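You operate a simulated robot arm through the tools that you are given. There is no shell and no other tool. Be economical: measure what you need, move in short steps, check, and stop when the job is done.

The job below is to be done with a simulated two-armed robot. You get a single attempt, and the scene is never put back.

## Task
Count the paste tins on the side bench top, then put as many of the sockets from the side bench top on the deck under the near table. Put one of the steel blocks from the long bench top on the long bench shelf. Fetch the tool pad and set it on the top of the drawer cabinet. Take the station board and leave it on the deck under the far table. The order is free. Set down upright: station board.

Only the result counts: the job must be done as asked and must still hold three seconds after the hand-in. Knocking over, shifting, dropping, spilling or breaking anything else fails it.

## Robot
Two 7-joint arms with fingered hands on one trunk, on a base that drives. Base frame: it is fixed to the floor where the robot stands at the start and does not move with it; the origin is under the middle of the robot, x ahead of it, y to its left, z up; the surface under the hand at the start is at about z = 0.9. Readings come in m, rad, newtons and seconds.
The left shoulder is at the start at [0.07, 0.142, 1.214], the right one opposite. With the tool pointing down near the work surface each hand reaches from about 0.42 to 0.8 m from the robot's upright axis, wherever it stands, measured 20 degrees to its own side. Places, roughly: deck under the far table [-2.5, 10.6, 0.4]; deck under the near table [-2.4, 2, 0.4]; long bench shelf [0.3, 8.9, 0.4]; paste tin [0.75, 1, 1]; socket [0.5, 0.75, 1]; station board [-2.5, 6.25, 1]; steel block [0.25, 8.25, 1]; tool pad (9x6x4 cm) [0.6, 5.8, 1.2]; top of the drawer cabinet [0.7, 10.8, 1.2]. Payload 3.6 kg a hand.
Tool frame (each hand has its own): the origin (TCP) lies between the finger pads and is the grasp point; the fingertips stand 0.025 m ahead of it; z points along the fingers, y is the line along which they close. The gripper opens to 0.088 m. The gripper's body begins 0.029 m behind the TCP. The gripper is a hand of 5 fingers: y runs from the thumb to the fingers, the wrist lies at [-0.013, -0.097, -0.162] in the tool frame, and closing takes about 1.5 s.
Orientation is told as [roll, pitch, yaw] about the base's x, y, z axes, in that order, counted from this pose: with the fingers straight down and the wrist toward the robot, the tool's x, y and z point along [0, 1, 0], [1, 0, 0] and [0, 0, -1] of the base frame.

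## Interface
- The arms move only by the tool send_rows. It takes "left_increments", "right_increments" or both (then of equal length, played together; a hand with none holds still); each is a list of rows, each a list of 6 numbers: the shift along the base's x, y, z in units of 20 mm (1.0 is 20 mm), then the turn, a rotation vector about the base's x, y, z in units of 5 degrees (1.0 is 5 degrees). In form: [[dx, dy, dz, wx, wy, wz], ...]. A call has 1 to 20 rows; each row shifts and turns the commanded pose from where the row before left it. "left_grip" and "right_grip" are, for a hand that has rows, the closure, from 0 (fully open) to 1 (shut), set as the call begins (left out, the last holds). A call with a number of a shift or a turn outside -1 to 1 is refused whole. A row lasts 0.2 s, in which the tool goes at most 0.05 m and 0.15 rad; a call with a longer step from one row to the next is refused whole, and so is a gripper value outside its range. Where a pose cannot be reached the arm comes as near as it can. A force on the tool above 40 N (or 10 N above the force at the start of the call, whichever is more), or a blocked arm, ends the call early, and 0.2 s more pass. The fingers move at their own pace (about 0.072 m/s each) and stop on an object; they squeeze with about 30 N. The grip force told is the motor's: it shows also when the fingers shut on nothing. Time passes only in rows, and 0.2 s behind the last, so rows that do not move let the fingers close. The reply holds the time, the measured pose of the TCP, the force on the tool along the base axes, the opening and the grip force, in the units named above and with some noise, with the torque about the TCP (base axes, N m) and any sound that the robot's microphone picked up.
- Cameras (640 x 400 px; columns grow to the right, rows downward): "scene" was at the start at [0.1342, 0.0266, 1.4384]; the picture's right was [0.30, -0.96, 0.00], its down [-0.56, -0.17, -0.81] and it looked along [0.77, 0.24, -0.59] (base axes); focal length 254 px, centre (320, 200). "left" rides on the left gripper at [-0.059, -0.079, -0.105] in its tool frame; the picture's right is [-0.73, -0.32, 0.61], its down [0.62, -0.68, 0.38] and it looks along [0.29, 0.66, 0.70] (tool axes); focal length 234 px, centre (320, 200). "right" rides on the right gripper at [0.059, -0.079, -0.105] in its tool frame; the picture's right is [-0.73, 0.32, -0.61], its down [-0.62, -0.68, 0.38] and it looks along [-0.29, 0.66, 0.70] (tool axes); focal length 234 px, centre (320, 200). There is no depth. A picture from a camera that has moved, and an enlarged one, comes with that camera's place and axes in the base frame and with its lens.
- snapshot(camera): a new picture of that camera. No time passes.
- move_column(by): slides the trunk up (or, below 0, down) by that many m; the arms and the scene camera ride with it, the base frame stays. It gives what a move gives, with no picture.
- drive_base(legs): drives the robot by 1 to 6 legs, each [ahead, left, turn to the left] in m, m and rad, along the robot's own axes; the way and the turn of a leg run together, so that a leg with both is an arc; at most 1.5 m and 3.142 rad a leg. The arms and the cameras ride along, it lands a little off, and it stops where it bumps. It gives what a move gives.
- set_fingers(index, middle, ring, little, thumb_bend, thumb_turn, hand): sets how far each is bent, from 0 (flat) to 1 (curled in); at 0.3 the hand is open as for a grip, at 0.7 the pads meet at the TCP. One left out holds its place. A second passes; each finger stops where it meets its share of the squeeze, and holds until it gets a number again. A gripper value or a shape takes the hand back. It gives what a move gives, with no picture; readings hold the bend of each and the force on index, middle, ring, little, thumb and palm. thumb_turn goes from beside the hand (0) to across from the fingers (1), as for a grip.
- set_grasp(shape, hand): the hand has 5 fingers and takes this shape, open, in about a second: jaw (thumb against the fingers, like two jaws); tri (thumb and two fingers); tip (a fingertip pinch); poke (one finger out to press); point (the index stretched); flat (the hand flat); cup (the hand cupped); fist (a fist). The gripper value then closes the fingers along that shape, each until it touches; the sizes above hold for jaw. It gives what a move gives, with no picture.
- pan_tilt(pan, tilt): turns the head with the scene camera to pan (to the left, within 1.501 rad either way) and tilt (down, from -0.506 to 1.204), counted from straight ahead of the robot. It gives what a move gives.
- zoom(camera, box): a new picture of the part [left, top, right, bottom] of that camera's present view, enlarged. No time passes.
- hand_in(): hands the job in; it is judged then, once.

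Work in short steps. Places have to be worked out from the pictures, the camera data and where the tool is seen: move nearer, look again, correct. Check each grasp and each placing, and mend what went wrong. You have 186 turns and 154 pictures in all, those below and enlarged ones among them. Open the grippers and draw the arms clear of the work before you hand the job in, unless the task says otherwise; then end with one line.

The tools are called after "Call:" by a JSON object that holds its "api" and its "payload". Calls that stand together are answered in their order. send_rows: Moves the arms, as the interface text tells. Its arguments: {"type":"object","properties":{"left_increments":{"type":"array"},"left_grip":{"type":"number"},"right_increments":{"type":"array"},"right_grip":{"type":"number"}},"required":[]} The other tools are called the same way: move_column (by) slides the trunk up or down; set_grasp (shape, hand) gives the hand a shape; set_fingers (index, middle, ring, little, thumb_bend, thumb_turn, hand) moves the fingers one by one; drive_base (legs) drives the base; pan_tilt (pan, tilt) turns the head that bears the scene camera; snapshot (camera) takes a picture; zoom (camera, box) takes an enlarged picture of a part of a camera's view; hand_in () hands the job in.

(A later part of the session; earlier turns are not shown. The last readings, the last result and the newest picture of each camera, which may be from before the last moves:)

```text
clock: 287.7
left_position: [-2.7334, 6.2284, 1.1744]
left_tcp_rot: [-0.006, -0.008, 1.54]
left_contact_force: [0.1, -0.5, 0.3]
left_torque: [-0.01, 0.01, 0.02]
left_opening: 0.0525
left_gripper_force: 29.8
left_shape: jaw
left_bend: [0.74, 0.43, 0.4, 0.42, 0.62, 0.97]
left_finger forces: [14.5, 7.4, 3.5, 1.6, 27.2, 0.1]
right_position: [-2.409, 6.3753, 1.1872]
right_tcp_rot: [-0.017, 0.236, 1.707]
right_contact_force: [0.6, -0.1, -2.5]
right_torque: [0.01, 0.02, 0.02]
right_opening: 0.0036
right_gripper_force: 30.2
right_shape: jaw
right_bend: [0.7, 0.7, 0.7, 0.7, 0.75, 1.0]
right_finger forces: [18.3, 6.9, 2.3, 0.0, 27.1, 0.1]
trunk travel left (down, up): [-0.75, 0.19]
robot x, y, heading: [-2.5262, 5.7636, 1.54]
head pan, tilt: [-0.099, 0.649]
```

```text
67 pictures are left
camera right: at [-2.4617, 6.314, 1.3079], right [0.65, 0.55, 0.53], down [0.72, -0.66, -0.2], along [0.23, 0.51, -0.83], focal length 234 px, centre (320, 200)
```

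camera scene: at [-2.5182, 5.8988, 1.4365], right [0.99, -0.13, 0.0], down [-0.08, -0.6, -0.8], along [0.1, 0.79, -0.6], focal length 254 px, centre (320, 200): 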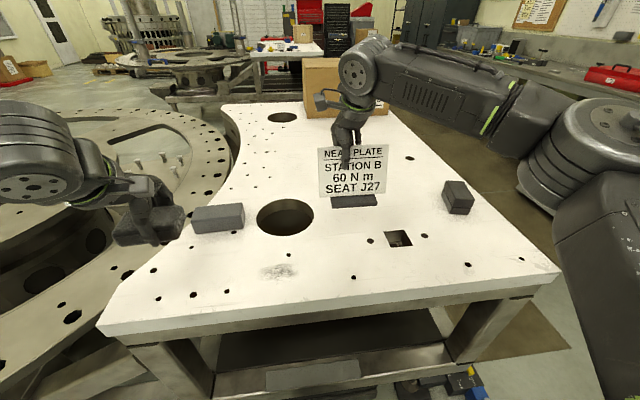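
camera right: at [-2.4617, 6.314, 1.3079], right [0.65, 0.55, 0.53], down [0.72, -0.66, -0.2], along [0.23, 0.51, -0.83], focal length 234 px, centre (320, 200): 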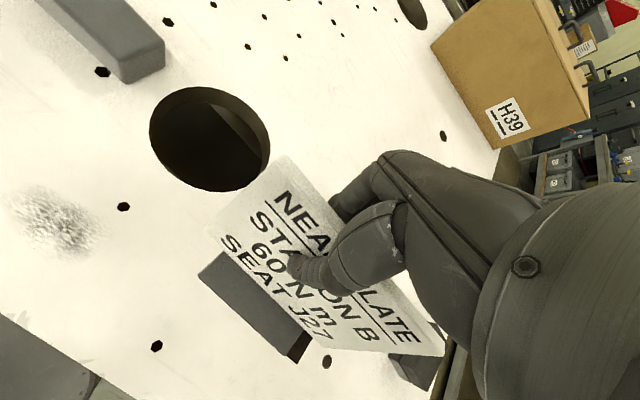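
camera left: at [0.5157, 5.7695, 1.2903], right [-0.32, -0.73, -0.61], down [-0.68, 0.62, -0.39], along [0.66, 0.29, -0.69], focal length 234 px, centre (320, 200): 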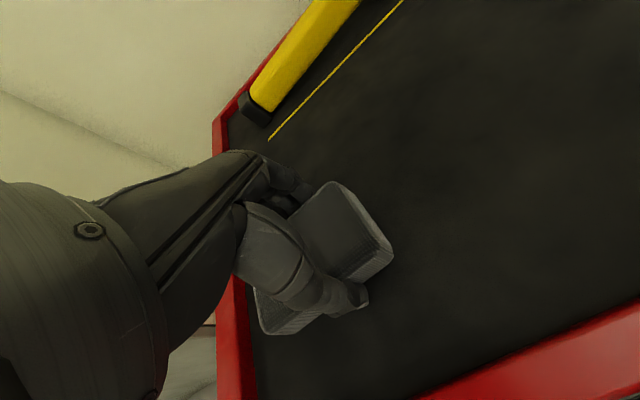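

The board is up and stable. I back out, sidestep into the aisle and drive toward the far table.

Call:
{"api": "drive_base", "payload": {"legs": [[-0.5, 0, 0], [0, -1.3, 0.02], [0, -0.35, 0.01], [1.4, 0, 0], [1.4, 0, 0], [1.4, 0, 0]]}}

Call:
{"api": "pan_tilt", "payload": {"pan": 0.5, "tilt": 0.3}}

Call:
{"api": "snapshot", "payload": {"camera": "scene"}}

Call:
{"api": "pan_tilt", "payload": {"pan": -0.6, "tilt": 0.3}}

Call:
{"api": "snapshot", "payload": {"camera": "scene"}}

```text
clock: 318.1
left_position: [-0.8448, 9.7918, 1.1757]
left_tcp_rot: [-0.004, -0.007, 1.458]
left_contact_force: [-0.2, -0.1, -0.5]
left_torque: [0.02, -0.03, 0.0]
left_opening: 0.0525
left_gripper_force: 30.2
left_shape: jaw
left_bend: [0.74, 0.43, 0.4, 0.42, 0.62, 0.97]
left_finger forces: [14.5, 7.5, 3.5, 1.8, 27.1, 0.0]
right_position: [-0.508, 9.9099, 1.188]
right_tcp_rot: [-0.018, 0.235, 1.624]
right_contact_force: [-0.6, -0.2, -2.2]
right_torque: [0.04, 0.06, -0.01]
right_opening: 0.0038
right_gripper_force: 30.3
right_shape: jaw
right_bend: [0.7, 0.7, 0.7, 0.7, 0.75, 1.0]
right_finger forces: [18.4, 6.8, 2.4, 0.2, 27.0, 0.0]
trunk travel left (down, up): [-0.75, 0.19]
robot x, y, heading: [-0.6797, 9.3068, 1.46]
head pan, tilt: [-0.099, 0.649]
```

```text
clock: 319.1
left_position: [-0.834, 9.7898, 1.1781]
left_tcp_rot: [0.004, -0.005, 1.454]
left_contact_force: [-0.2, -0.5, -0.1]
left_torque: [-0.01, 0.0, 0.01]
left_opening: 0.0527
left_gripper_force: 30.2
left_shape: jaw
left_bend: [0.74, 0.43, 0.4, 0.42, 0.62, 0.97]
left_finger forces: [14.6, 7.2, 3.5, 1.8, 27.2, 0.1]
right_position: [-0.495, 9.9071, 1.1876]
right_tcp_rot: [-0.01, 0.233, 1.627]
right_contact_force: [0.4, 0.2, -2.2]
right_torque: [0.06, 0.02, -0.01]
right_opening: 0.004
right_gripper_force: 30.7
right_shape: jaw
right_bend: [0.7, 0.7, 0.7, 0.7, 0.75, 1.0]
right_finger forces: [18.4, 6.9, 2.3, 0.1, 27.0, 0.0]
trunk travel left (down, up): [-0.75, 0.19]
robot x, y, heading: [-0.684, 9.3106, 1.46]
head pan, tilt: [0.499, 0.3]
```

```text
66 pictures are left
camera scene: at [-0.724, 9.4475, 1.4692], right [0.93, 0.38, 0.01], down [0.12, -0.28, -0.95], along [-0.36, 0.88, -0.3], focal length 254 px, centre (320, 200)
```

scene: 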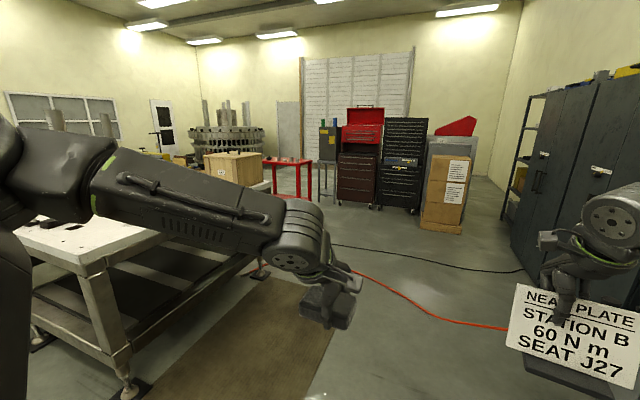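

```text
clock: 320.4
left_position: [-0.8349, 9.7902, 1.1766]
left_tcp_rot: [0.003, -0.005, 1.456]
left_contact_force: [1.0, -0.8, -0.4]
left_torque: [0.01, -0.02, -0.01]
left_opening: 0.0526
left_gripper_force: 29.9
left_shape: jaw
left_bend: [0.74, 0.43, 0.4, 0.42, 0.62, 0.97]
left_finger forces: [14.6, 7.3, 3.5, 1.7, 27.2, 0.0]
right_position: [-0.4977, 9.9087, 1.1868]
right_tcp_rot: [-0.008, 0.233, 1.625]
right_contact_force: [-0.5, -0.1, -1.9]
right_torque: [0.04, 0.05, 0.0]
right_opening: 0.0037
right_gripper_force: 29.6
right_shape: jaw
right_bend: [0.7, 0.7, 0.7, 0.7, 0.75, 1.0]
right_finger forces: [18.6, 6.8, 2.1, 0.0, 27.0, 0.1]
trunk travel left (down, up): [-0.75, 0.19]
robot x, y, heading: [-0.6802, 9.3045, 1.461]
head pan, tilt: [-0.6, 0.3]
```

```text
65 pictures are left
camera scene: at [-0.6282, 9.4319, 1.4702], right [0.76, -0.65, 0.01], down [-0.18, -0.23, -0.96], along [0.63, 0.72, -0.29], focal length 254 px, centre (320, 200)
```

scene: 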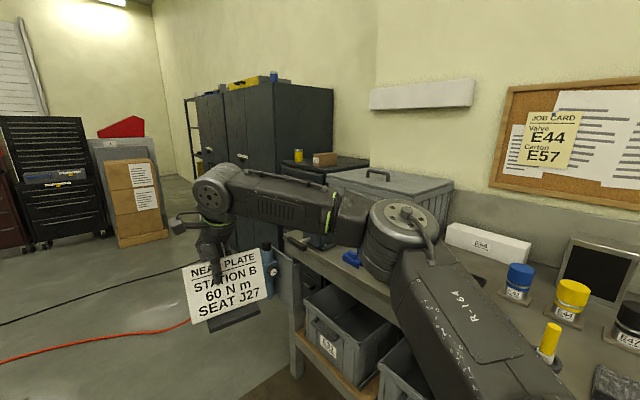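

The far table's near corner is around (-1.9, 9.9). I go up to y ≈ 10.5 and turn to face the table.

Call:
{"api": "drive_base", "payload": {"legs": [[0, 0, 0.11], [1.22, 0, 0], [0, 0.3, 0], [0, 0, 1.57]]}}

Call:
{"api": "pan_tilt", "payload": {"pan": 0.0, "tilt": 0.45}}

Call:
{"api": "snapshot", "payload": {"camera": "scene"}}

```text
clock: 332.6
left_position: [-1.4338, 10.3397, 1.1771]
left_tcp_rot: [0.006, -0.006, 3.117]
left_contact_force: [-0.7, -0.7, -0.1]
left_torque: [-0.02, 0.01, 0.01]
left_opening: 0.0522
left_gripper_force: 30.1
left_shape: jaw
left_bend: [0.74, 0.43, 0.41, 0.42, 0.62, 0.97]
left_finger forces: [14.4, 7.2, 3.5, 1.7, 26.9, 0.1]
right_position: [-1.5822, 10.6646, 1.1867]
right_tcp_rot: [-0.007, 0.233, -2.997]
right_contact_force: [-0.5, 1.3, -2.1]
right_torque: [-0.02, 0.04, 0.0]
right_opening: 0.0037
right_gripper_force: 29.8
right_shape: jaw
right_bend: [0.7, 0.7, 0.7, 0.7, 0.75, 1.0]
right_finger forces: [18.3, 6.6, 2.1, 0.1, 26.4, 0.0]
trunk travel left (down, up): [-0.75, 0.19]
robot x, y, heading: [-0.9672, 10.5357, 3.123]
head pan, tilt: [-0.6, 0.3]
```

```text
clock: 333.6
left_position: [-1.4352, 10.341, 1.1779]
left_tcp_rot: [0.005, -0.006, 3.117]
left_contact_force: [0.0, -0.4, -0.6]
left_torque: [0.01, -0.01, 0.02]
left_opening: 0.0524
left_gripper_force: 30.0
left_shape: jaw
left_bend: [0.74, 0.43, 0.41, 0.42, 0.62, 0.97]
left_finger forces: [14.4, 7.3, 3.4, 1.7, 26.9, 0.0]
right_position: [-1.5819, 10.6653, 1.1858]
right_tcp_rot: [-0.007, 0.233, -2.997]
right_contact_force: [-0.7, 0.1, -2.3]
right_torque: [-0.05, 0.02, 0.0]
right_opening: 0.0036
right_gripper_force: 30.3
right_shape: jaw
right_bend: [0.7, 0.7, 0.7, 0.7, 0.75, 1.0]
right_finger forces: [18.2, 6.5, 2.0, 0.1, 26.4, 0.1]
trunk travel left (down, up): [-0.75, 0.19]
robot x, y, heading: [-0.969, 10.5322, 3.12]
head pan, tilt: [0.0, 0.45]
```

```text
64 pictures are left
camera scene: at [-1.1103, 10.5393, 1.4543], right [0.02, 1.0, 0.0], down [0.44, -0.01, -0.9], along [-0.9, 0.02, -0.44], focal length 254 px, centre (320, 200)
```

scene: 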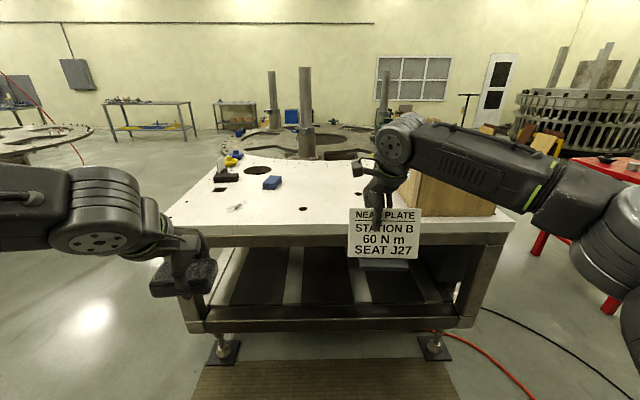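

The far table's deck is empty and its surroundings are clear. The right hand already reaches well forward, so I lower the trunk until the board bottom is just above deck height and check.

Call:
{"api": "move_column", "payload": {"by": -0.4}}

Call:
{"api": "move_column", "payload": {"by": -0.22}}

Call:
{"api": "pan_tilt", "payload": {"pan": -0.1, "tilt": 0.4}}

Call:
{"api": "snapshot", "payload": {"camera": "scene"}}

Call:
{"api": "snapshot", "payload": {"camera": "left"}}

```text
clock: 337.4
left_position: [-1.4341, 10.3401, 0.7763]
left_tcp_rot: [0.005, -0.006, 3.116]
left_contact_force: [0.4, -0.6, -0.5]
left_torque: [-0.04, -0.01, 0.0]
left_opening: 0.0521
left_gripper_force: 29.8
left_shape: jaw
left_bend: [0.74, 0.43, 0.41, 0.42, 0.62, 0.97]
left_finger forces: [14.3, 7.3, 3.5, 1.7, 27.0, 0.1]
right_position: [-1.5826, 10.6633, 0.7865]
right_tcp_rot: [-0.005, 0.234, -2.996]
right_contact_force: [0.6, 0.4, -1.9]
right_torque: [-0.03, 0.04, 0.0]
right_opening: 0.0037
right_gripper_force: 30.0
right_shape: jaw
right_bend: [0.7, 0.7, 0.7, 0.7, 0.75, 1.0]
right_finger forces: [18.4, 6.6, 2.0, 0.0, 26.5, 0.0]
trunk travel left (down, up): [-0.35, 0.59]
robot x, y, heading: [-0.9685, 10.5324, 3.117]
head pan, tilt: [0.0, 0.45]
```

```text
clock: 339.7
left_position: [-1.4336, 10.3409, 0.5568]
left_tcp_rot: [0.006, -0.006, 3.118]
left_contact_force: [0.7, 0.5, -1.2]
left_torque: [-0.02, 0.01, -0.01]
left_opening: 0.0522
left_gripper_force: 29.8
left_shape: jaw
left_bend: [0.74, 0.43, 0.41, 0.42, 0.62, 0.97]
left_finger forces: [14.4, 7.3, 3.6, 1.7, 27.0, 0.1]
right_position: [-1.5823, 10.665, 0.5659]
right_tcp_rot: [-0.006, 0.233, -2.998]
right_contact_force: [-0.2, 0.2, -2.3]
right_torque: [-0.06, 0.05, 0.0]
right_opening: 0.0038
right_gripper_force: 29.3
right_shape: jaw
right_bend: [0.7, 0.7, 0.7, 0.7, 0.75, 1.0]
right_finger forces: [18.4, 6.6, 2.1, 0.1, 26.5, 0.0]
trunk travel left (down, up): [-0.13, 0.81]
robot x, y, heading: [-0.9632, 10.5358, 3.124]
head pan, tilt: [0.0, 0.45]
```

```text
clock: 340.4
left_position: [-1.4346, 10.3395, 0.5568]
left_tcp_rot: [0.005, -0.005, 3.119]
left_contact_force: [0.0, 0.8, -0.3]
left_torque: [-0.03, 0.01, 0.01]
left_opening: 0.0525
left_gripper_force: 30.1
left_shape: jaw
left_bend: [0.74, 0.43, 0.41, 0.42, 0.62, 0.97]
left_finger forces: [14.4, 7.3, 3.5, 1.8, 27.0, 0.0]
right_position: [-1.5818, 10.6647, 0.5663]
right_tcp_rot: [-0.006, 0.234, -2.998]
right_contact_force: [0.6, -0.3, -2.4]
right_torque: [-0.02, 0.05, 0.01]
right_opening: 0.0037
right_gripper_force: 29.3
right_shape: jaw
right_bend: [0.7, 0.7, 0.7, 0.7, 0.75, 1.0]
right_finger forces: [18.4, 6.6, 2.0, 0.1, 26.6, 0.0]
trunk travel left (down, up): [-0.13, 0.81]
robot x, y, heading: [-0.9682, 10.5352, 3.119]
head pan, tilt: [-0.099, 0.4]
```

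```text
63 pictures are left
camera scene: at [-1.1101, 10.5483, 0.839], right [0.12, 0.99, 0.0], down [0.39, -0.05, -0.92], along [-0.91, 0.11, -0.39], focal length 254 px, centre (320, 200)
```

scene: 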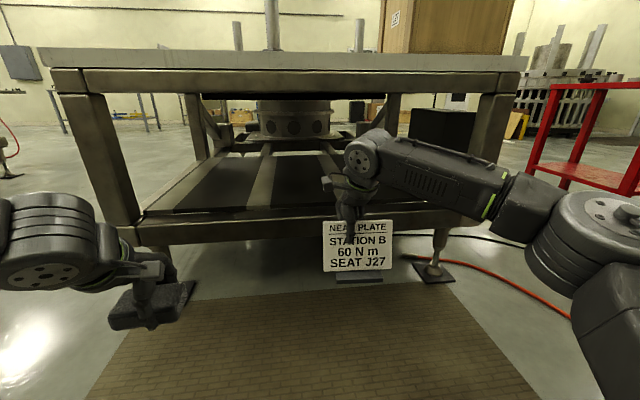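

```text
62 pictures are left
camera left: at [-1.3533, 10.3976, 0.66], right [0.34, 0.72, -0.61], down [0.66, -0.64, -0.38], along [-0.67, -0.28, -0.69], focal length 234 px, centre (320, 200)
```

left: 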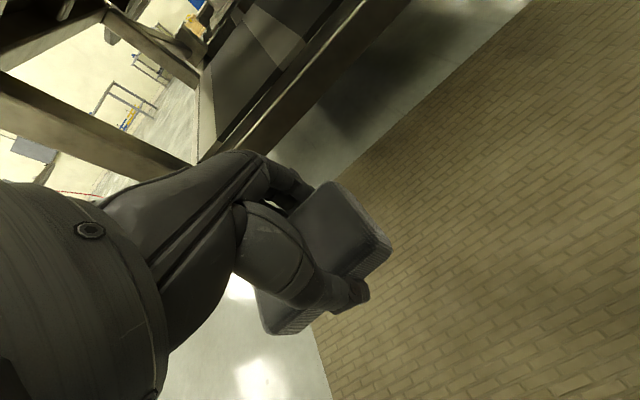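

The board's bottom is about 0.104 below the TCP, at z ≈ 0.46. The opening runs from ≈0.435 to 0.83, and the wrist top is ≈0.79, so I raise 1 cm and drive in part-way.

Call:
{"api": "move_column", "payload": {"by": 0.012}}

Call:
{"api": "drive_base", "payload": {"legs": [[0.27, 0, 0.02]]}}

Call:
{"api": "snapshot", "payload": {"camera": "scene"}}

Call:
{"api": "snapshot", "payload": {"camera": "right"}}

```text
clock: 341.0
left_position: [-1.4351, 10.3401, 0.5691]
left_tcp_rot: [0.005, -0.005, 3.118]
left_contact_force: [-0.3, -0.5, -0.8]
left_torque: [0.02, -0.04, 0.01]
left_opening: 0.0525
left_gripper_force: 30.6
left_shape: jaw
left_bend: [0.74, 0.43, 0.41, 0.42, 0.62, 0.97]
left_finger forces: [14.3, 7.3, 3.5, 1.8, 27.0, 0.1]
right_position: [-1.5822, 10.6642, 0.5783]
right_tcp_rot: [-0.007, 0.233, -2.999]
right_contact_force: [-0.3, 0.2, -2.3]
right_torque: [-0.02, 0.03, 0.0]
right_opening: 0.0036
right_gripper_force: 30.0
right_shape: jaw
right_bend: [0.7, 0.7, 0.7, 0.7, 0.75, 1.0]
right_finger forces: [18.4, 6.7, 2.0, 0.1, 26.5, 0.0]
trunk travel left (down, up): [-0.142, 0.798]
robot x, y, heading: [-0.9684, 10.5353, 3.121]
head pan, tilt: [-0.099, 0.4]
```

```text
clock: 342.9
left_position: [-1.705, 10.3349, 0.5704]
left_tcp_rot: [0.005, -0.007, 3.135]
left_contact_force: [1.1, -0.2, -0.5]
left_torque: [0.02, -0.06, -0.04]
left_opening: 0.0524
left_gripper_force: 29.9
left_shape: jaw
left_bend: [0.74, 0.43, 0.41, 0.42, 0.62, 0.97]
left_finger forces: [14.5, 7.3, 3.6, 1.9, 27.1, 0.0]
right_position: [-1.8587, 10.6568, 0.5806]
right_tcp_rot: [-0.007, 0.233, -2.976]
right_contact_force: [0.2, 1.1, -2.3]
right_torque: [-0.07, 0.04, -0.02]
right_opening: 0.004
right_gripper_force: 29.8
right_shape: jaw
right_bend: [0.7, 0.7, 0.7, 0.7, 0.75, 1.0]
right_finger forces: [18.5, 6.7, 2.0, 0.0, 26.7, 0.0]
trunk travel left (down, up): [-0.142, 0.798]
robot x, y, heading: [-1.2417, 10.5373, 3.138]
head pan, tilt: [-0.099, 0.4]
```

```text
61 pictures are left
camera scene: at [-1.3769, 10.5489, 0.8539], right [0.1, 0.99, 0.0], down [0.38, -0.04, -0.93], along [-0.92, 0.09, -0.38], focal length 254 px, centre (320, 200)
```

scene: 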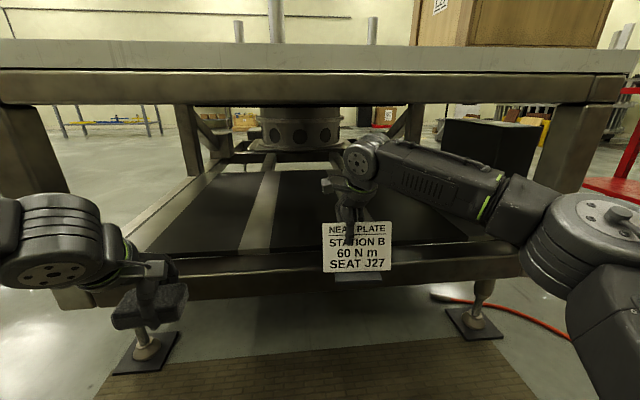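

```text
60 pictures are left
camera right: at [-1.7973, 10.6055, 0.7002], right [-0.57, 0.64, 0.52], down [0.64, 0.74, -0.21], along [-0.52, 0.21, -0.83], focal length 234 px, centre (320, 200)
```

right: 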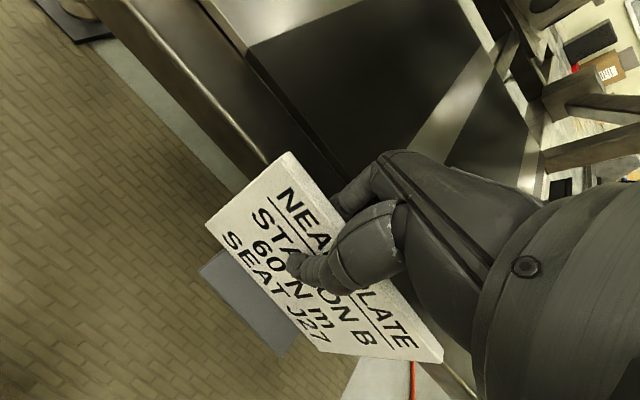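

Clearances look fine both ways (foot ≈ 3–4 cm above the deck edge, wrist ≈ 4 cm below the rail). I drive in another 0.27 m.

Call:
{"api": "drive_base", "payload": {"legs": [[0.27, 0, 0]]}}

Call:
{"api": "snapshot", "payload": {"camera": "scene"}}

Call:
{"api": "snapshot", "payload": {"camera": "right"}}

```text
clock: 344.9
left_position: [-1.9901, 10.3352, 0.5647]
left_tcp_rot: [0.005, 0.002, 3.136]
left_contact_force: [0.1, 0.7, 0.0]
left_torque: [0.03, -0.02, 0.01]
left_opening: 0.0523
left_gripper_force: 30.7
left_shape: jaw
left_bend: [0.74, 0.43, 0.41, 0.42, 0.62, 0.97]
left_finger forces: [14.6, 7.3, 3.6, 1.9, 27.3, 0.0]
right_position: [-2.1439, 10.6566, 0.5721]
right_tcp_rot: [-0.007, 0.244, -2.977]
right_contact_force: [0.0, 0.2, -2.5]
right_torque: [-0.03, 0.04, 0.02]
right_opening: 0.0039
right_gripper_force: 30.2
right_shape: jaw
right_bend: [0.7, 0.7, 0.7, 0.7, 0.75, 1.0]
right_finger forces: [18.6, 6.9, 1.6, 0.1, 26.5, 0.1]
trunk travel left (down, up): [-0.142, 0.798]
robot x, y, heading: [-1.5214, 10.5405, 3.143]
head pan, tilt: [-0.099, 0.4]
```

```text
59 pictures are left
camera scene: at [-1.6649, 10.5498, 0.8539], right [0.1, 0.99, 0.0], down [0.39, -0.04, -0.92], along [-0.92, 0.09, -0.39], focal length 254 px, centre (320, 200)
```

scene: 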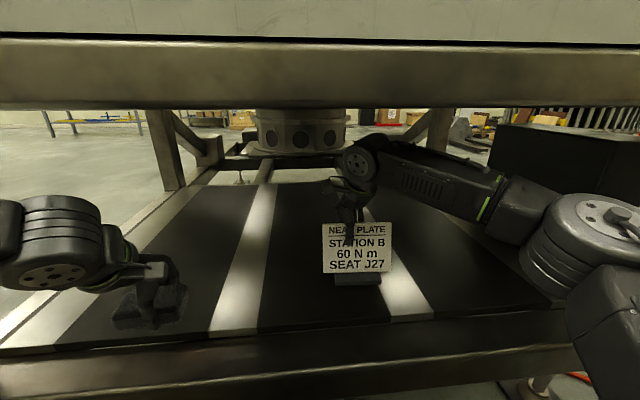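

```text
58 pictures are left
camera right: at [-2.0837, 10.6066, 0.6939], right [-0.57, 0.64, 0.52], down [0.64, 0.74, -0.2], along [-0.51, 0.21, -0.83], focal length 234 px, centre (320, 200)
```

right: 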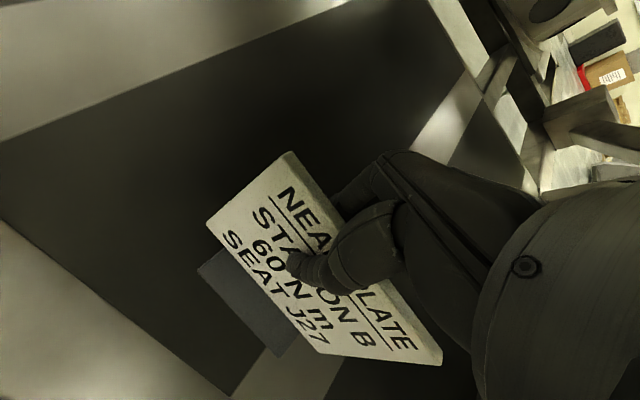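

The board is over the deck, foot fully inside the edge. I lower gently toward contact at about TCP z 0.54.

Call:
{"api": "send_rows", "payload": {"right_increments": [[0, 0, -0.4, 0, 0, 0], [0, 0, -0.4, 0, 0, 0], [0, 0, -0.3, 0, 0, 0], [0, 0, -0.2, 0, 0, 0]]}}

Call:
{"api": "zoom", "payload": {"camera": "scene", "box": [270, 140, 450, 300]}}

```text
clock: 345.9
left_position: [-1.9898, 10.3348, 0.5636]
left_tcp_rot: [0.005, 0.003, 3.136]
left_contact_force: [-0.2, -0.1, -0.8]
left_torque: [0.01, 0.04, -0.01]
left_opening: 0.0523
left_gripper_force: 29.7
left_shape: jaw
left_bend: [0.74, 0.43, 0.41, 0.42, 0.62, 0.97]
left_finger forces: [14.7, 7.4, 3.5, 1.8, 27.5, 0.0]
right_position: [-2.1431, 10.6571, 0.5442]
right_tcp_rot: [-0.007, 0.245, -2.98]
right_contact_force: [0.0, 0.1, -1.0]
right_torque: [-0.06, 0.04, -0.01]
right_opening: 0.004
right_gripper_force: 30.2
right_shape: jaw
right_bend: [0.7, 0.7, 0.7, 0.7, 0.75, 1.0]
right_finger forces: [18.7, 6.8, 1.7, 0.1, 26.6, 0.0]
trunk travel left (down, up): [-0.142, 0.798]
robot x, y, heading: [-1.5238, 10.544, 3.139]
head pan, tilt: [-0.099, 0.4]
```

```text
2.50 times, centred on (360, 220) of scene
camera zoom: at [-1.6648, 10.5498, 0.854], right [0.1, 0.99, 0.0], down [0.39, -0.04, -0.92], along [-0.92, 0.09, -0.39], focal length 634 px, centre (220, 150)
```

zoom: 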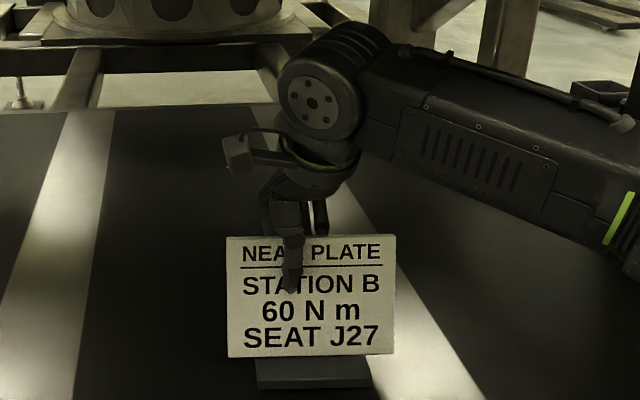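

No clear contact yet; I creep down in 2 mm steps.

Call:
{"api": "send_rows", "payload": {"right_increments": [[0, 0, -0.12, 0, 0, 0], [0, 0, -0.12, 0, 0, 0], [0, 0, 0, 0, 0, 0]]}}

Call:
{"api": "send_rows", "payload": {"right_increments": [[0, 0, -0.12, 0, 0, 0], [0, 0, -0.08, 0, 0, 0], [0, 0, 0, 0, 0, 0]]}}

```text
clock: 346.7
left_position: [-1.9896, 10.3353, 0.5633]
left_tcp_rot: [0.006, 0.005, 3.136]
left_contact_force: [-0.7, 0.8, -0.3]
left_torque: [0.01, -0.01, 0.02]
left_opening: 0.0523
left_gripper_force: 30.4
left_shape: jaw
left_bend: [0.74, 0.43, 0.41, 0.42, 0.62, 0.97]
left_finger forces: [14.7, 7.3, 3.5, 1.7, 27.4, 0.0]
right_position: [-2.1438, 10.6567, 0.5404]
right_tcp_rot: [-0.006, 0.244, -2.978]
right_contact_force: [0.5, 0.9, -2.4]
right_torque: [-0.04, 0.04, 0.06]
right_opening: 0.0037
right_gripper_force: 30.0
right_shape: jaw
right_bend: [0.7, 0.7, 0.7, 0.7, 0.75, 1.0]
right_finger forces: [18.6, 6.8, 1.7, 0.1, 26.6, 0.0]
trunk travel left (down, up): [-0.142, 0.798]
robot x, y, heading: [-1.5233, 10.5385, 3.138]
head pan, tilt: [-0.099, 0.4]
```

```text
clock: 347.5
left_position: [-1.9889, 10.3354, 0.5634]
left_tcp_rot: [0.006, 0.003, 3.136]
left_contact_force: [1.1, 0.7, 0.3]
left_torque: [-0.02, 0.03, 0.01]
left_opening: 0.0522
left_gripper_force: 30.8
left_shape: jaw
left_bend: [0.74, 0.43, 0.41, 0.42, 0.62, 0.97]
left_finger forces: [14.7, 7.3, 3.5, 1.9, 27.5, 0.0]
right_position: [-2.1434, 10.6565, 0.5371]
right_tcp_rot: [-0.006, 0.244, -2.977]
right_contact_force: [0.1, -0.9, -2.4]
right_torque: [-0.03, 0.05, -0.02]
right_opening: 0.0041
right_gripper_force: 29.9
right_shape: jaw
right_bend: [0.7, 0.7, 0.7, 0.7, 0.75, 1.0]
right_finger forces: [18.5, 6.8, 1.7, 0.1, 26.7, 0.0]
trunk travel left (down, up): [-0.142, 0.798]
robot x, y, heading: [-1.5218, 10.5415, 3.139]
head pan, tilt: [-0.099, 0.4]
```

Still hanging free (-2.4 N). I continue down in small steps until the force changes.

Call:
{"api": "send_rows", "payload": {"right_increments": [[0, 0, -0.12, 0, 0, 0], [0, 0, -0.12, 0, 0, 0], [0, 0, 0, 0, 0, 0]]}}

Call:
{"api": "send_rows", "payload": {"right_increments": [[0, 0, -0.12, 0, 0, 0], [0, 0, -0.12, 0, 0, 0], [0, 0, 0, 0, 0, 0]]}}

Call:
{"api": "zoom", "payload": {"camera": "scene", "box": [270, 140, 450, 300]}}

```text
clock: 348.3
left_position: [-1.9888, 10.335, 0.5645]
left_tcp_rot: [0.004, 0.003, 3.136]
left_contact_force: [-1.1, -0.9, -0.5]
left_torque: [-0.02, 0.02, 0.03]
left_opening: 0.0522
left_gripper_force: 30.2
left_shape: jaw
left_bend: [0.74, 0.43, 0.41, 0.42, 0.62, 0.97]
left_finger forces: [14.7, 7.4, 3.5, 1.8, 27.4, 0.1]
right_position: [-2.1434, 10.6582, 0.5348]
right_tcp_rot: [-0.005, 0.24, -2.978]
right_contact_force: [-0.8, 1.3, 9.6]
right_torque: [-0.03, -0.15, 0.01]
right_opening: 0.0045
right_gripper_force: 30.2
right_shape: jaw
right_bend: [0.7, 0.7, 0.7, 0.7, 0.75, 1.0]
right_finger forces: [18.8, 7.1, 2.0, 0.0, 30.0, 0.0]
trunk travel left (down, up): [-0.142, 0.798]
robot x, y, heading: [-1.5221, 10.541, 3.137]
head pan, tilt: [-0.099, 0.4]
```

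```text
clock: 349.1
left_position: [-1.9878, 10.3338, 0.5651]
left_tcp_rot: [0.003, -0.001, 3.135]
left_contact_force: [0.3, 0.6, -0.8]
left_torque: [0.0, 0.03, 0.01]
left_opening: 0.0523
left_gripper_force: 29.4
left_shape: jaw
left_bend: [0.74, 0.43, 0.41, 0.42, 0.62, 0.97]
left_finger forces: [14.7, 7.3, 3.5, 1.8, 27.3, 0.0]
right_position: [-2.1421, 10.6585, 0.5311]
right_tcp_rot: [-0.007, 0.235, -2.979]
right_contact_force: [-9.4, 2.5, 37.9]
right_torque: [0.06, -0.35, 0.09]
right_opening: 0.0061
right_gripper_force: 30.3
right_shape: jaw
right_bend: [0.7, 0.7, 0.7, 0.7, 0.76, 1.0]
right_finger forces: [20.5, 9.8, 3.0, 0.1, 36.3, 0.0]
trunk travel left (down, up): [-0.142, 0.798]
robot x, y, heading: [-1.5232, 10.5385, 3.139]
head pan, tilt: [-0.099, 0.4]
```

```text
2.50 times, centred on (360, 220) of scene
camera zoom: at [-1.6612, 10.5491, 0.855], right [0.1, 0.99, 0.0], down [0.38, -0.04, -0.92], along [-0.92, 0.09, -0.39], focal length 634 px, centre (220, 150)
```

zoom: 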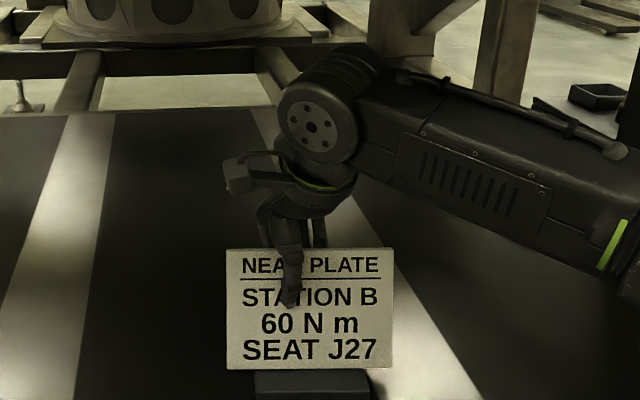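

Firm contact, now pressing 38 N. I ease up 4 mm, verify, then open.

Call:
{"api": "send_rows", "payload": {"right_increments": [[0, 0, 0.18, 0, 0, 0], [0, 0, 0, 0, 0, 0]]}}

Call:
{"api": "send_rows", "payload": {"right_increments": [[0, 0, 0, 0, 0, 0], [0, 0, 0, 0, 0, 0], [0, 0, 0, 0, 0, 0], [0, 0, 0, 0, 0, 0], [0, 0, 0, 0, 0, 0], [0, 0, 0, 0, 0, 0], [0, 0, 0, 0, 0, 0], [0, 0, 0, 0, 0, 0]], "right_grip": 0}}

Call:
{"api": "zoom", "payload": {"camera": "scene", "box": [270, 140, 450, 300]}}

Call:
{"api": "snapshot", "payload": {"camera": "right"}}

```text
clock: 349.7
left_position: [-1.9868, 10.3348, 0.5661]
left_tcp_rot: [0.003, 0.001, 3.137]
left_contact_force: [-0.1, 0.6, -0.4]
left_torque: [-0.03, 0.02, -0.01]
left_opening: 0.0524
left_gripper_force: 30.2
left_shape: jaw
left_bend: [0.74, 0.43, 0.41, 0.42, 0.62, 0.97]
left_finger forces: [14.7, 7.3, 3.5, 1.8, 27.3, 0.1]
right_position: [-2.1427, 10.6578, 0.5311]
right_tcp_rot: [-0.006, 0.242, -2.979]
right_contact_force: [-5.3, 2.3, 28.7]
right_torque: [-0.03, -0.24, 0.1]
right_opening: 0.0064
right_gripper_force: 29.5
right_shape: jaw
right_bend: [0.7, 0.7, 0.7, 0.7, 0.76, 1.0]
right_finger forces: [20.0, 9.1, 2.6, 0.0, 34.8, 0.1]
trunk travel left (down, up): [-0.142, 0.798]
robot x, y, heading: [-1.5234, 10.5406, 3.141]
head pan, tilt: [-0.099, 0.4]
```

```text
clock: 351.5
left_position: [-1.9894, 10.3354, 0.5641]
left_tcp_rot: [0.005, 0.001, 3.136]
left_contact_force: [-0.1, 0.3, -0.4]
left_torque: [0.0, -0.02, -0.03]
left_opening: 0.0524
left_gripper_force: 29.5
left_shape: jaw
left_bend: [0.74, 0.43, 0.41, 0.42, 0.62, 0.97]
left_finger forces: [14.6, 7.4, 3.5, 1.9, 27.4, 0.1]
right_position: [-2.1436, 10.6587, 0.5295]
right_tcp_rot: [-0.007, 0.242, -2.979]
right_contact_force: [0.2, -0.5, -0.4]
right_torque: [-0.04, 0.0, -0.01]
right_opening: 0.0878
right_gripper_force: 0.1
right_shape: jaw
right_bend: [0.3, 0.3, 0.3, 0.3, 0.3, 0.98]
right_finger forces: [0.0, 0.0, 0.0, 0.0, 0.0, 0.0]
trunk travel left (down, up): [-0.142, 0.798]
robot x, y, heading: [-1.5204, 10.5393, 3.141]
head pan, tilt: [-0.099, 0.4]
```

```text
2.50 times, centred on (360, 220) of scene
camera zoom: at [-1.6646, 10.5497, 0.854], right [0.1, 0.99, 0.0], down [0.39, -0.04, -0.92], along [-0.92, 0.09, -0.39], focal length 634 px, centre (220, 150)
```

zoom: 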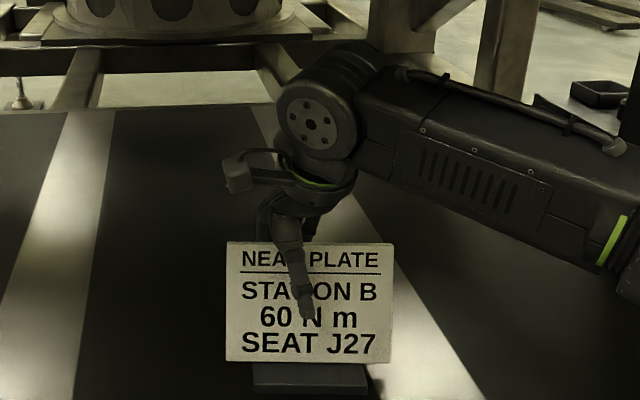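

```text
54 pictures are left
camera right: at [-2.0841, 10.6068, 0.6506], right [-0.57, 0.64, 0.52], down [0.64, 0.74, -0.2], along [-0.51, 0.21, -0.83], focal length 234 px, centre (320, 200)
```

right: 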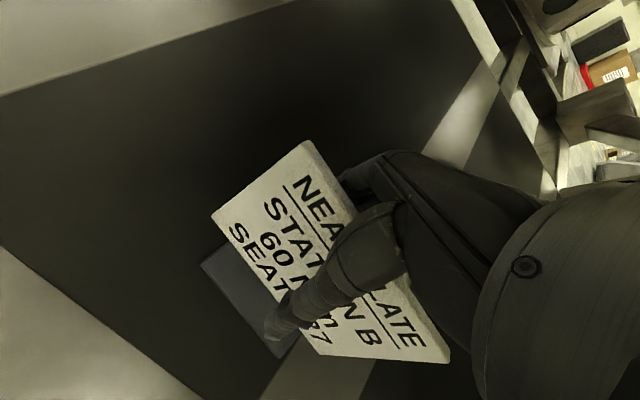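

The board stands free on its foot. I withdraw upward along the lean axis about 7 cm.

Call:
{"api": "send_rows", "payload": {"right_increments": [[-0.11, -0.02, 0.48, 0, 0, 0], [-0.23, -0.04, 0.97, 0, 0, 0], [-0.23, -0.04, 0.97, 0, 0, 0], [-0.23, -0.04, 0.97, 0, 0, 0], [0, 0, 0.2, 0, 0, 0]]}}

Call:
{"api": "zoom", "payload": {"camera": "scene", "box": [230, 60, 450, 300]}}

Call:
{"api": "snapshot", "payload": {"camera": "right"}}

```text
clock: 352.7
left_position: [-1.9906, 10.3353, 0.5619]
left_tcp_rot: [0.007, 0.003, 3.137]
left_contact_force: [0.3, -0.7, -0.4]
left_torque: [0.02, -0.01, 0.02]
left_opening: 0.0524
left_gripper_force: 29.7
left_shape: jaw
left_bend: [0.74, 0.43, 0.41, 0.42, 0.62, 0.97]
left_finger forces: [14.8, 7.4, 3.5, 1.9, 27.4, 0.0]
right_position: [-2.1597, 10.6538, 0.6041]
right_tcp_rot: [-0.004, 0.245, -2.976]
right_contact_force: [0.9, -0.2, 0.0]
right_torque: [-0.01, 0.01, -0.03]
right_opening: 0.0876
right_gripper_force: 0.1
right_shape: jaw
right_bend: [0.3, 0.3, 0.3, 0.3, 0.3, 0.98]
right_finger forces: [0.0, 0.1, 0.0, 0.0, 0.1, 0.0]
trunk travel left (down, up): [-0.142, 0.798]
robot x, y, heading: [-1.5213, 10.5392, 3.137]
head pan, tilt: [-0.099, 0.4]
```

```text
1.67 times, centred on (340, 180) of scene
camera zoom: at [-1.6645, 10.5497, 0.854], right [0.1, 0.99, 0.0], down [0.39, -0.04, -0.92], along [-0.92, 0.09, -0.39], focal length 423 px, centre (287, 233)
```

zoom: 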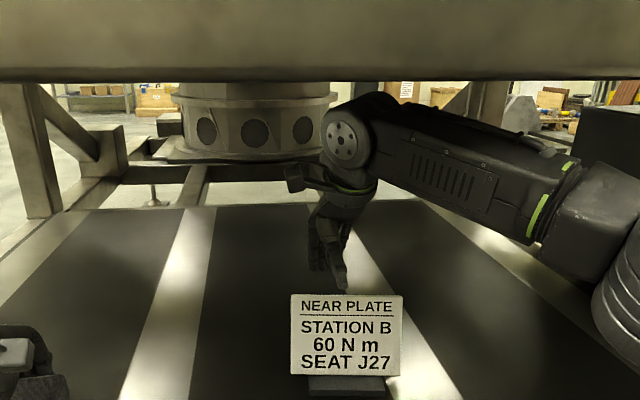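

```text
52 pictures are left
camera right: at [-2.0996, 10.6038, 0.7239], right [-0.57, 0.64, 0.52], down [0.64, 0.74, -0.2], along [-0.51, 0.21, -0.83], focal length 234 px, centre (320, 200)
```

right: 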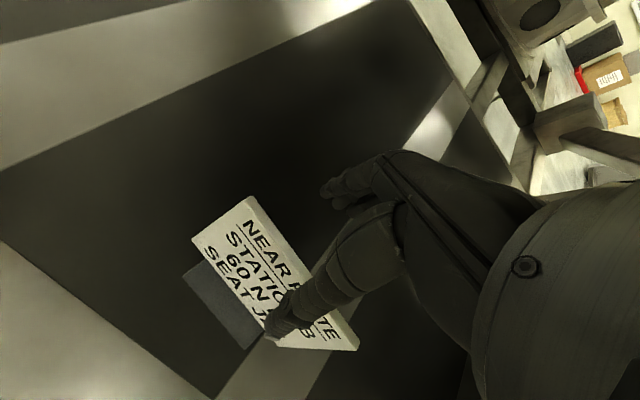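

The board stands alone. I slide the hand sideways past the plate's end, lower it slightly and pull it straight back.

Call:
{"api": "send_rows", "payload": {"right_increments": [[-0.15, 0.95, 0.1, 0, 0, 0], [-0.15, 0.95, 0, 0, 0, 0], [-0.15, 0.95, 0, 0, 0, 0], [-0.15, 0.95, 0, 0, 0, 0], [-0.15, 0.95, 0, 0, 0, 0], [-0.15, 0.95, 0, 0, 0, 0], [0, 0.95, 0, 0, 0, 0], [0, 0.95, 0, 0, 0, 0], [0, 0.95, 0, 0, 0, 0]]}}

Call:
{"api": "send_rows", "payload": {"right_increments": [[0, 0, -0.5, 0, 0, 0], [0, 0, -0.5, 0, 0, 0], [1, 0, -0.3, 0, 0, 0], [1, 0, 0, 0, 0, 0], [1, 0, 0, 0, 0, 0], [1, 0, 0, 0, 0, 0], [1, 0, 0, 0, 0, 0], [1, 0, 0, 0, 0, 0], [1, 0, 0, 0, 0, 0], [1, 0, 0, 0, 0, 0], [1, 0, 0, 0, 0, 0], [1, 0, 0, 0, 0, 0]]}}

Call:
{"api": "snapshot", "payload": {"camera": "scene"}}

```text
clock: 354.7
left_position: [-1.9893, 10.3356, 0.563]
left_tcp_rot: [0.006, 0.003, 3.137]
left_contact_force: [1.0, 0.2, -0.7]
left_torque: [0.03, -0.01, -0.03]
left_opening: 0.0524
left_gripper_force: 29.8
left_shape: jaw
left_bend: [0.74, 0.43, 0.41, 0.42, 0.62, 0.97]
left_finger forces: [14.8, 7.3, 3.4, 1.9, 27.4, 0.1]
right_position: [-2.1778, 10.8256, 0.6036]
right_tcp_rot: [-0.004, 0.243, -2.978]
right_contact_force: [0.2, -0.2, 0.0]
right_torque: [0.05, -0.01, 0.04]
right_opening: 0.0875
right_gripper_force: 0.0
right_shape: jaw
right_bend: [0.3, 0.3, 0.3, 0.3, 0.3, 0.98]
right_finger forces: [0.0, 0.0, 0.0, 0.0, 0.0, 0.0]
trunk travel left (down, up): [-0.142, 0.798]
robot x, y, heading: [-1.52, 10.5424, 3.137]
head pan, tilt: [-0.099, 0.4]
```

```text
clock: 357.3
left_position: [-1.9902, 10.3358, 0.5639]
left_tcp_rot: [0.005, 0.004, 3.135]
left_contact_force: [0.1, -0.8, -1.1]
left_torque: [0.0, -0.01, -0.03]
left_opening: 0.0524
left_gripper_force: 30.1
left_shape: jaw
left_bend: [0.74, 0.43, 0.41, 0.42, 0.62, 0.97]
left_finger forces: [14.6, 7.2, 3.6, 1.8, 27.4, 0.0]
right_position: [-1.9775, 10.8268, 0.5785]
right_tcp_rot: [-0.004, 0.244, -2.978]
right_contact_force: [-0.2, 0.3, -0.4]
right_torque: [0.02, 0.01, 0.02]
right_opening: 0.0877
right_gripper_force: 0.1
right_shape: jaw
right_bend: [0.3, 0.3, 0.3, 0.3, 0.3, 0.98]
right_finger forces: [0.0, 0.1, 0.0, 0.0, 0.0, 0.0]
trunk travel left (down, up): [-0.142, 0.798]
robot x, y, heading: [-1.5226, 10.5408, 3.136]
head pan, tilt: [-0.099, 0.4]
```

```text
51 pictures are left
camera scene: at [-1.6645, 10.5497, 0.8541], right [0.1, 0.99, 0.0], down [0.39, -0.04, -0.92], along [-0.92, 0.09, -0.39], focal length 254 px, centre (320, 200)
```

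scene: 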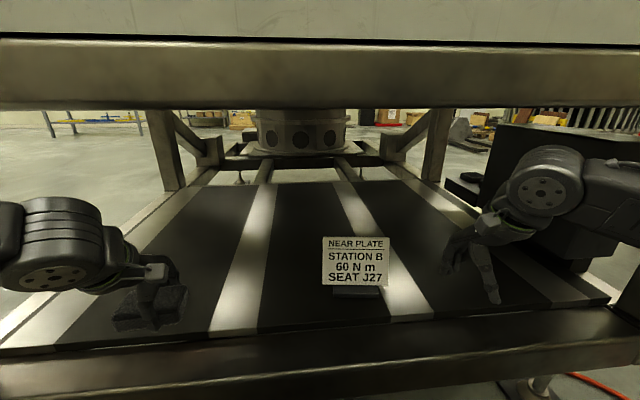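

The station board stands upright on the deck. I back out, raise the trunk, and straighten the right hand.

Call:
{"api": "drive_base", "payload": {"legs": [[-0.62, 0, 0]]}}

Call:
{"api": "send_rows", "payload": {"right_increments": [[0, -0.4, 0.5, 0, 0.45, 0], [0, -0.4, 0.5, 0, 0.45, 0], [0, -0.4, 0.5, 0, 0.45, 0], [0, -0.4, 0.5, 0, 0.45, 0], [0, -0.4, 0.5, 0, 0.45, 0], [0, -0.4, 0.5, 0, 0.45, 0]]}}

Call:
{"api": "move_column", "payload": {"by": 0.4}}

Call:
{"api": "move_column", "payload": {"by": 0.39}}

Call:
{"api": "drive_base", "payload": {"legs": [[0, 0, -3.13]]}}

Call:
{"api": "pan_tilt", "payload": {"pan": 0.0, "tilt": 0.35}}

Call:
{"api": "snapshot", "payload": {"camera": "scene"}}

```text
clock: 360.7
left_position: [-1.3832, 10.3323, 0.5622]
left_tcp_rot: [0.005, 0.004, -3.141]
left_contact_force: [0.0, -0.5, -0.2]
left_torque: [-0.01, 0.05, -0.01]
left_opening: 0.0523
left_gripper_force: 30.0
left_shape: jaw
left_bend: [0.74, 0.43, 0.41, 0.42, 0.62, 0.97]
left_finger forces: [14.7, 7.4, 3.5, 1.8, 27.5, 0.0]
right_position: [-1.3735, 10.8245, 0.5793]
right_tcp_rot: [-0.008, 0.243, -2.972]
right_contact_force: [0.7, -0.6, -0.4]
right_torque: [0.02, -0.01, 0.01]
right_opening: 0.0877
right_gripper_force: 0.0
right_shape: jaw
right_bend: [0.3, 0.3, 0.3, 0.3, 0.3, 0.98]
right_finger forces: [0.0, 0.0, 0.0, 0.0, 0.0, 0.0]
trunk travel left (down, up): [-0.142, 0.798]
robot x, y, heading: [-0.9192, 10.5359, -3.141]
head pan, tilt: [-0.099, 0.4]
```

```text
clock: 362.1
left_position: [-1.3828, 10.3322, 0.5629]
left_tcp_rot: [0.005, 0.003, -3.141]
left_contact_force: [-0.4, -0.1, -0.5]
left_torque: [-0.02, 0.03, -0.02]
left_opening: 0.0526
left_gripper_force: 29.8
left_shape: jaw
left_bend: [0.74, 0.43, 0.41, 0.42, 0.62, 0.97]
left_finger forces: [14.6, 7.3, 3.6, 1.9, 27.4, 0.0]
right_position: [-1.3731, 10.7766, 0.6395]
right_tcp_rot: [-0.045, 0.01, -2.977]
right_contact_force: [-0.1, 0.2, -0.6]
right_torque: [-0.03, 0.02, 0.03]
right_opening: 0.0879
right_gripper_force: 0.0
right_shape: jaw
right_bend: [0.3, 0.3, 0.3, 0.3, 0.3, 0.98]
right_finger forces: [0.0, 0.1, 0.0, 0.0, 0.0, 0.0]
trunk travel left (down, up): [-0.142, 0.798]
robot x, y, heading: [-0.9188, 10.5387, -3.137]
head pan, tilt: [-0.099, 0.4]
```

```text
clock: 365.9
left_position: [-1.3831, 10.3345, 0.9629]
left_tcp_rot: [0.006, 0.003, -3.141]
left_contact_force: [-0.9, 0.1, -0.8]
left_torque: [0.0, 0.0, -0.01]
left_opening: 0.0523
left_gripper_force: 30.3
left_shape: jaw
left_bend: [0.74, 0.43, 0.41, 0.42, 0.62, 0.97]
left_finger forces: [14.6, 7.4, 3.4, 1.8, 27.4, 0.1]
right_position: [-1.3732, 10.7769, 1.0397]
right_tcp_rot: [-0.045, 0.01, -2.976]
right_contact_force: [0.7, -0.1, -0.3]
right_torque: [0.01, 0.0, -0.01]
right_opening: 0.0878
right_gripper_force: 0.1
right_shape: jaw
right_bend: [0.3, 0.3, 0.3, 0.3, 0.3, 0.98]
right_finger forces: [0.1, 0.0, 0.1, 0.1, 0.1, 0.1]
trunk travel left (down, up): [-0.542, 0.398]
robot x, y, heading: [-0.9157, 10.5379, -3.14]
head pan, tilt: [-0.099, 0.4]
```

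```text
clock: 369.7
left_position: [-1.3822, 10.3322, 1.3524]
left_tcp_rot: [0.005, 0.003, -3.141]
left_contact_force: [0.6, 0.4, -0.1]
left_torque: [-0.03, -0.02, 0.0]
left_opening: 0.0522
left_gripper_force: 29.7
left_shape: jaw
left_bend: [0.74, 0.43, 0.41, 0.42, 0.62, 0.97]
left_finger forces: [14.7, 7.2, 3.4, 1.8, 27.4, 0.1]
right_position: [-1.3723, 10.7777, 1.429]
right_tcp_rot: [-0.045, 0.01, -2.979]
right_contact_force: [0.6, -0.1, 0.3]
right_torque: [-0.01, -0.02, 0.0]
right_opening: 0.088
right_gripper_force: 0.1
right_shape: jaw
right_bend: [0.3, 0.3, 0.3, 0.3, 0.3, 0.98]
right_finger forces: [0.0, 0.0, 0.0, 0.0, 0.0, 0.0]
trunk travel left (down, up): [-0.932, 0.008]
robot x, y, heading: [-0.9176, 10.5353, -3.141]
head pan, tilt: [-0.099, 0.4]
```

```text
clock: 377.4
left_position: [-0.4552, 10.7546, 1.3523]
left_tcp_rot: [0.003, 0.002, 0.019]
left_contact_force: [0.0, 0.0, -0.4]
left_torque: [0.03, -0.01, -0.05]
left_opening: 0.0517
left_gripper_force: 29.8
left_shape: jaw
left_bend: [0.74, 0.43, 0.41, 0.42, 0.63, 0.97]
left_finger forces: [14.3, 7.1, 3.5, 1.7, 26.8, 0.1]
right_position: [-0.4566, 10.3101, 1.4284]
right_tcp_rot: [-0.045, 0.01, 0.184]
right_contact_force: [0.1, 0.6, -0.3]
right_torque: [-0.01, 0.0, 0.01]
right_opening: 0.0879
right_gripper_force: 0.0
right_shape: jaw
right_bend: [0.3, 0.3, 0.3, 0.3, 0.3, 0.98]
right_finger forces: [0.1, 0.0, 0.0, 0.0, 0.0, 0.0]
trunk travel left (down, up): [-0.932, 0.008]
robot x, y, heading: [-0.9153, 10.5415, 0.018]
head pan, tilt: [-0.099, 0.4]
```

```text
clock: 378.1
left_position: [-0.4558, 10.7549, 1.3525]
left_tcp_rot: [0.004, 0.004, 0.019]
left_contact_force: [-0.3, -0.5, -1.1]
left_torque: [0.01, 0.0, -0.01]
left_opening: 0.0518
left_gripper_force: 29.7
left_shape: jaw
left_bend: [0.74, 0.43, 0.41, 0.42, 0.63, 0.97]
left_finger forces: [14.3, 7.1, 3.5, 1.8, 26.7, 0.1]
right_position: [-0.457, 10.3109, 1.4303]
right_tcp_rot: [-0.046, 0.011, 0.185]
right_contact_force: [-0.6, -0.3, 0.6]
right_torque: [-0.03, 0.02, 0.03]
right_opening: 0.0879
right_gripper_force: 0.1
right_shape: jaw
right_bend: [0.3, 0.3, 0.3, 0.3, 0.3, 0.98]
right_finger forces: [0.1, 0.0, 0.0, 0.0, 0.0, 0.0]
trunk travel left (down, up): [-0.932, 0.008]
robot x, y, heading: [-0.9148, 10.5383, 0.02]
head pan, tilt: [0.0, 0.351]
```

```text
50 pictures are left
camera scene: at [-0.7734, 10.5431, 1.6456], right [0.02, -1.0, 0.0], down [-0.34, -0.01, -0.94], along [0.94, 0.02, -0.34], focal length 254 px, centre (320, 200)
```

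scene: 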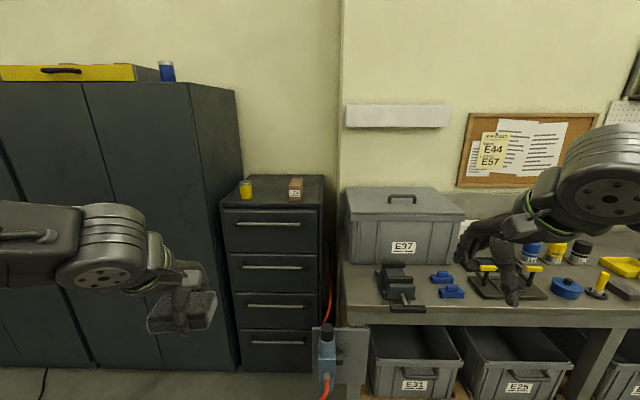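

The drawer cabinet's top (about x 0.35–0.94, y 10.56–11.03, z ≈ 1.2) carries a can and a small box with a gap between them around y 10.82. A valve with a hose sticks out near (0.03, 10.52), so I come in from the upper side at about (-0.15, 10.98), turned about 34° right.

Call:
{"api": "drive_base", "payload": {"legs": [[0, 0.44, 0], [0.72, 0, 0], [0, 0, -0.62]]}}

Call:
{"api": "pan_tilt", "payload": {"pan": 0.15, "tilt": 0.6}}

Call:
{"api": "snapshot", "payload": {"camera": "scene"}}

Call:
{"api": "snapshot", "payload": {"camera": "left"}}

```text
clock: 385.9
left_position: [0.2885, 10.8725, 1.3528]
left_tcp_rot: [0.004, 0.001, -0.614]
left_contact_force: [-0.2, 0.0, 0.4]
left_torque: [0.01, 0.01, -0.04]
left_opening: 0.0516
left_gripper_force: 29.9
left_shape: jaw
left_bend: [0.74, 0.43, 0.41, 0.43, 0.63, 0.97]
left_finger forces: [14.3, 7.0, 3.5, 1.9, 26.6, 0.0]
right_position: [0.0252, 10.5151, 1.4292]
right_tcp_rot: [-0.046, 0.01, -0.449]
right_contact_force: [-1.3, 0.3, 0.1]
right_torque: [0.01, 0.02, 0.0]
right_opening: 0.0881
right_gripper_force: 0.1
right_shape: jaw
right_bend: [0.3, 0.3, 0.3, 0.3, 0.3, 0.98]
right_finger forces: [0.0, 0.1, 0.0, 0.0, 0.0, 0.0]
trunk travel left (down, up): [-0.932, 0.008]
robot x, y, heading: [-0.2091, 10.9697, -0.611]
head pan, tilt: [0.0, 0.351]
```

```text
clock: 386.6
left_position: [0.2876, 10.8726, 1.3531]
left_tcp_rot: [0.003, 0.004, -0.615]
left_contact_force: [-1.2, -0.8, -0.7]
left_torque: [0.02, 0.0, 0.03]
left_opening: 0.0521
left_gripper_force: 29.8
left_shape: jaw
left_bend: [0.74, 0.43, 0.41, 0.43, 0.63, 0.97]
left_finger forces: [14.3, 6.9, 3.5, 1.7, 26.6, 0.1]
right_position: [0.024, 10.5143, 1.4281]
right_tcp_rot: [-0.046, 0.011, -0.45]
right_contact_force: [-0.6, 0.1, -0.6]
right_torque: [0.0, -0.05, 0.0]
right_opening: 0.0878
right_gripper_force: 0.2
right_shape: jaw
right_bend: [0.3, 0.3, 0.3, 0.3, 0.3, 0.98]
right_finger forces: [0.0, 0.1, 0.0, 0.0, 0.0, 0.0]
trunk travel left (down, up): [-0.932, 0.008]
robot x, y, heading: [-0.2106, 10.9703, -0.614]
head pan, tilt: [0.15, 0.6]
```

```text
49 pictures are left
camera scene: at [-0.0911, 10.9044, 1.6229], right [-0.45, -0.89, 0.0], down [-0.51, 0.25, -0.83], along [0.74, -0.37, -0.56], focal length 254 px, centre (320, 200)
```

scene: 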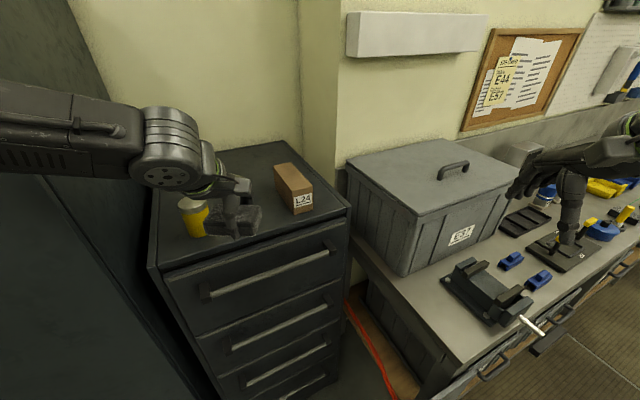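

```text
48 pictures are left
camera left: at [0.1895, 10.8696, 1.4564], right [-0.68, -0.4, -0.61], down [-0.2, 0.9, -0.38], along [0.7, -0.14, -0.7], focal length 234 px, centre (320, 200)
```

left: 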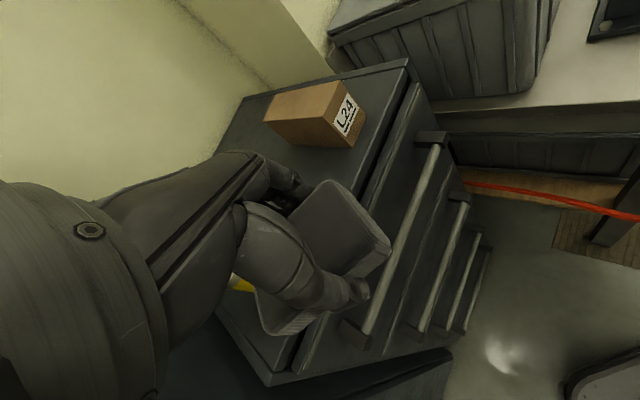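

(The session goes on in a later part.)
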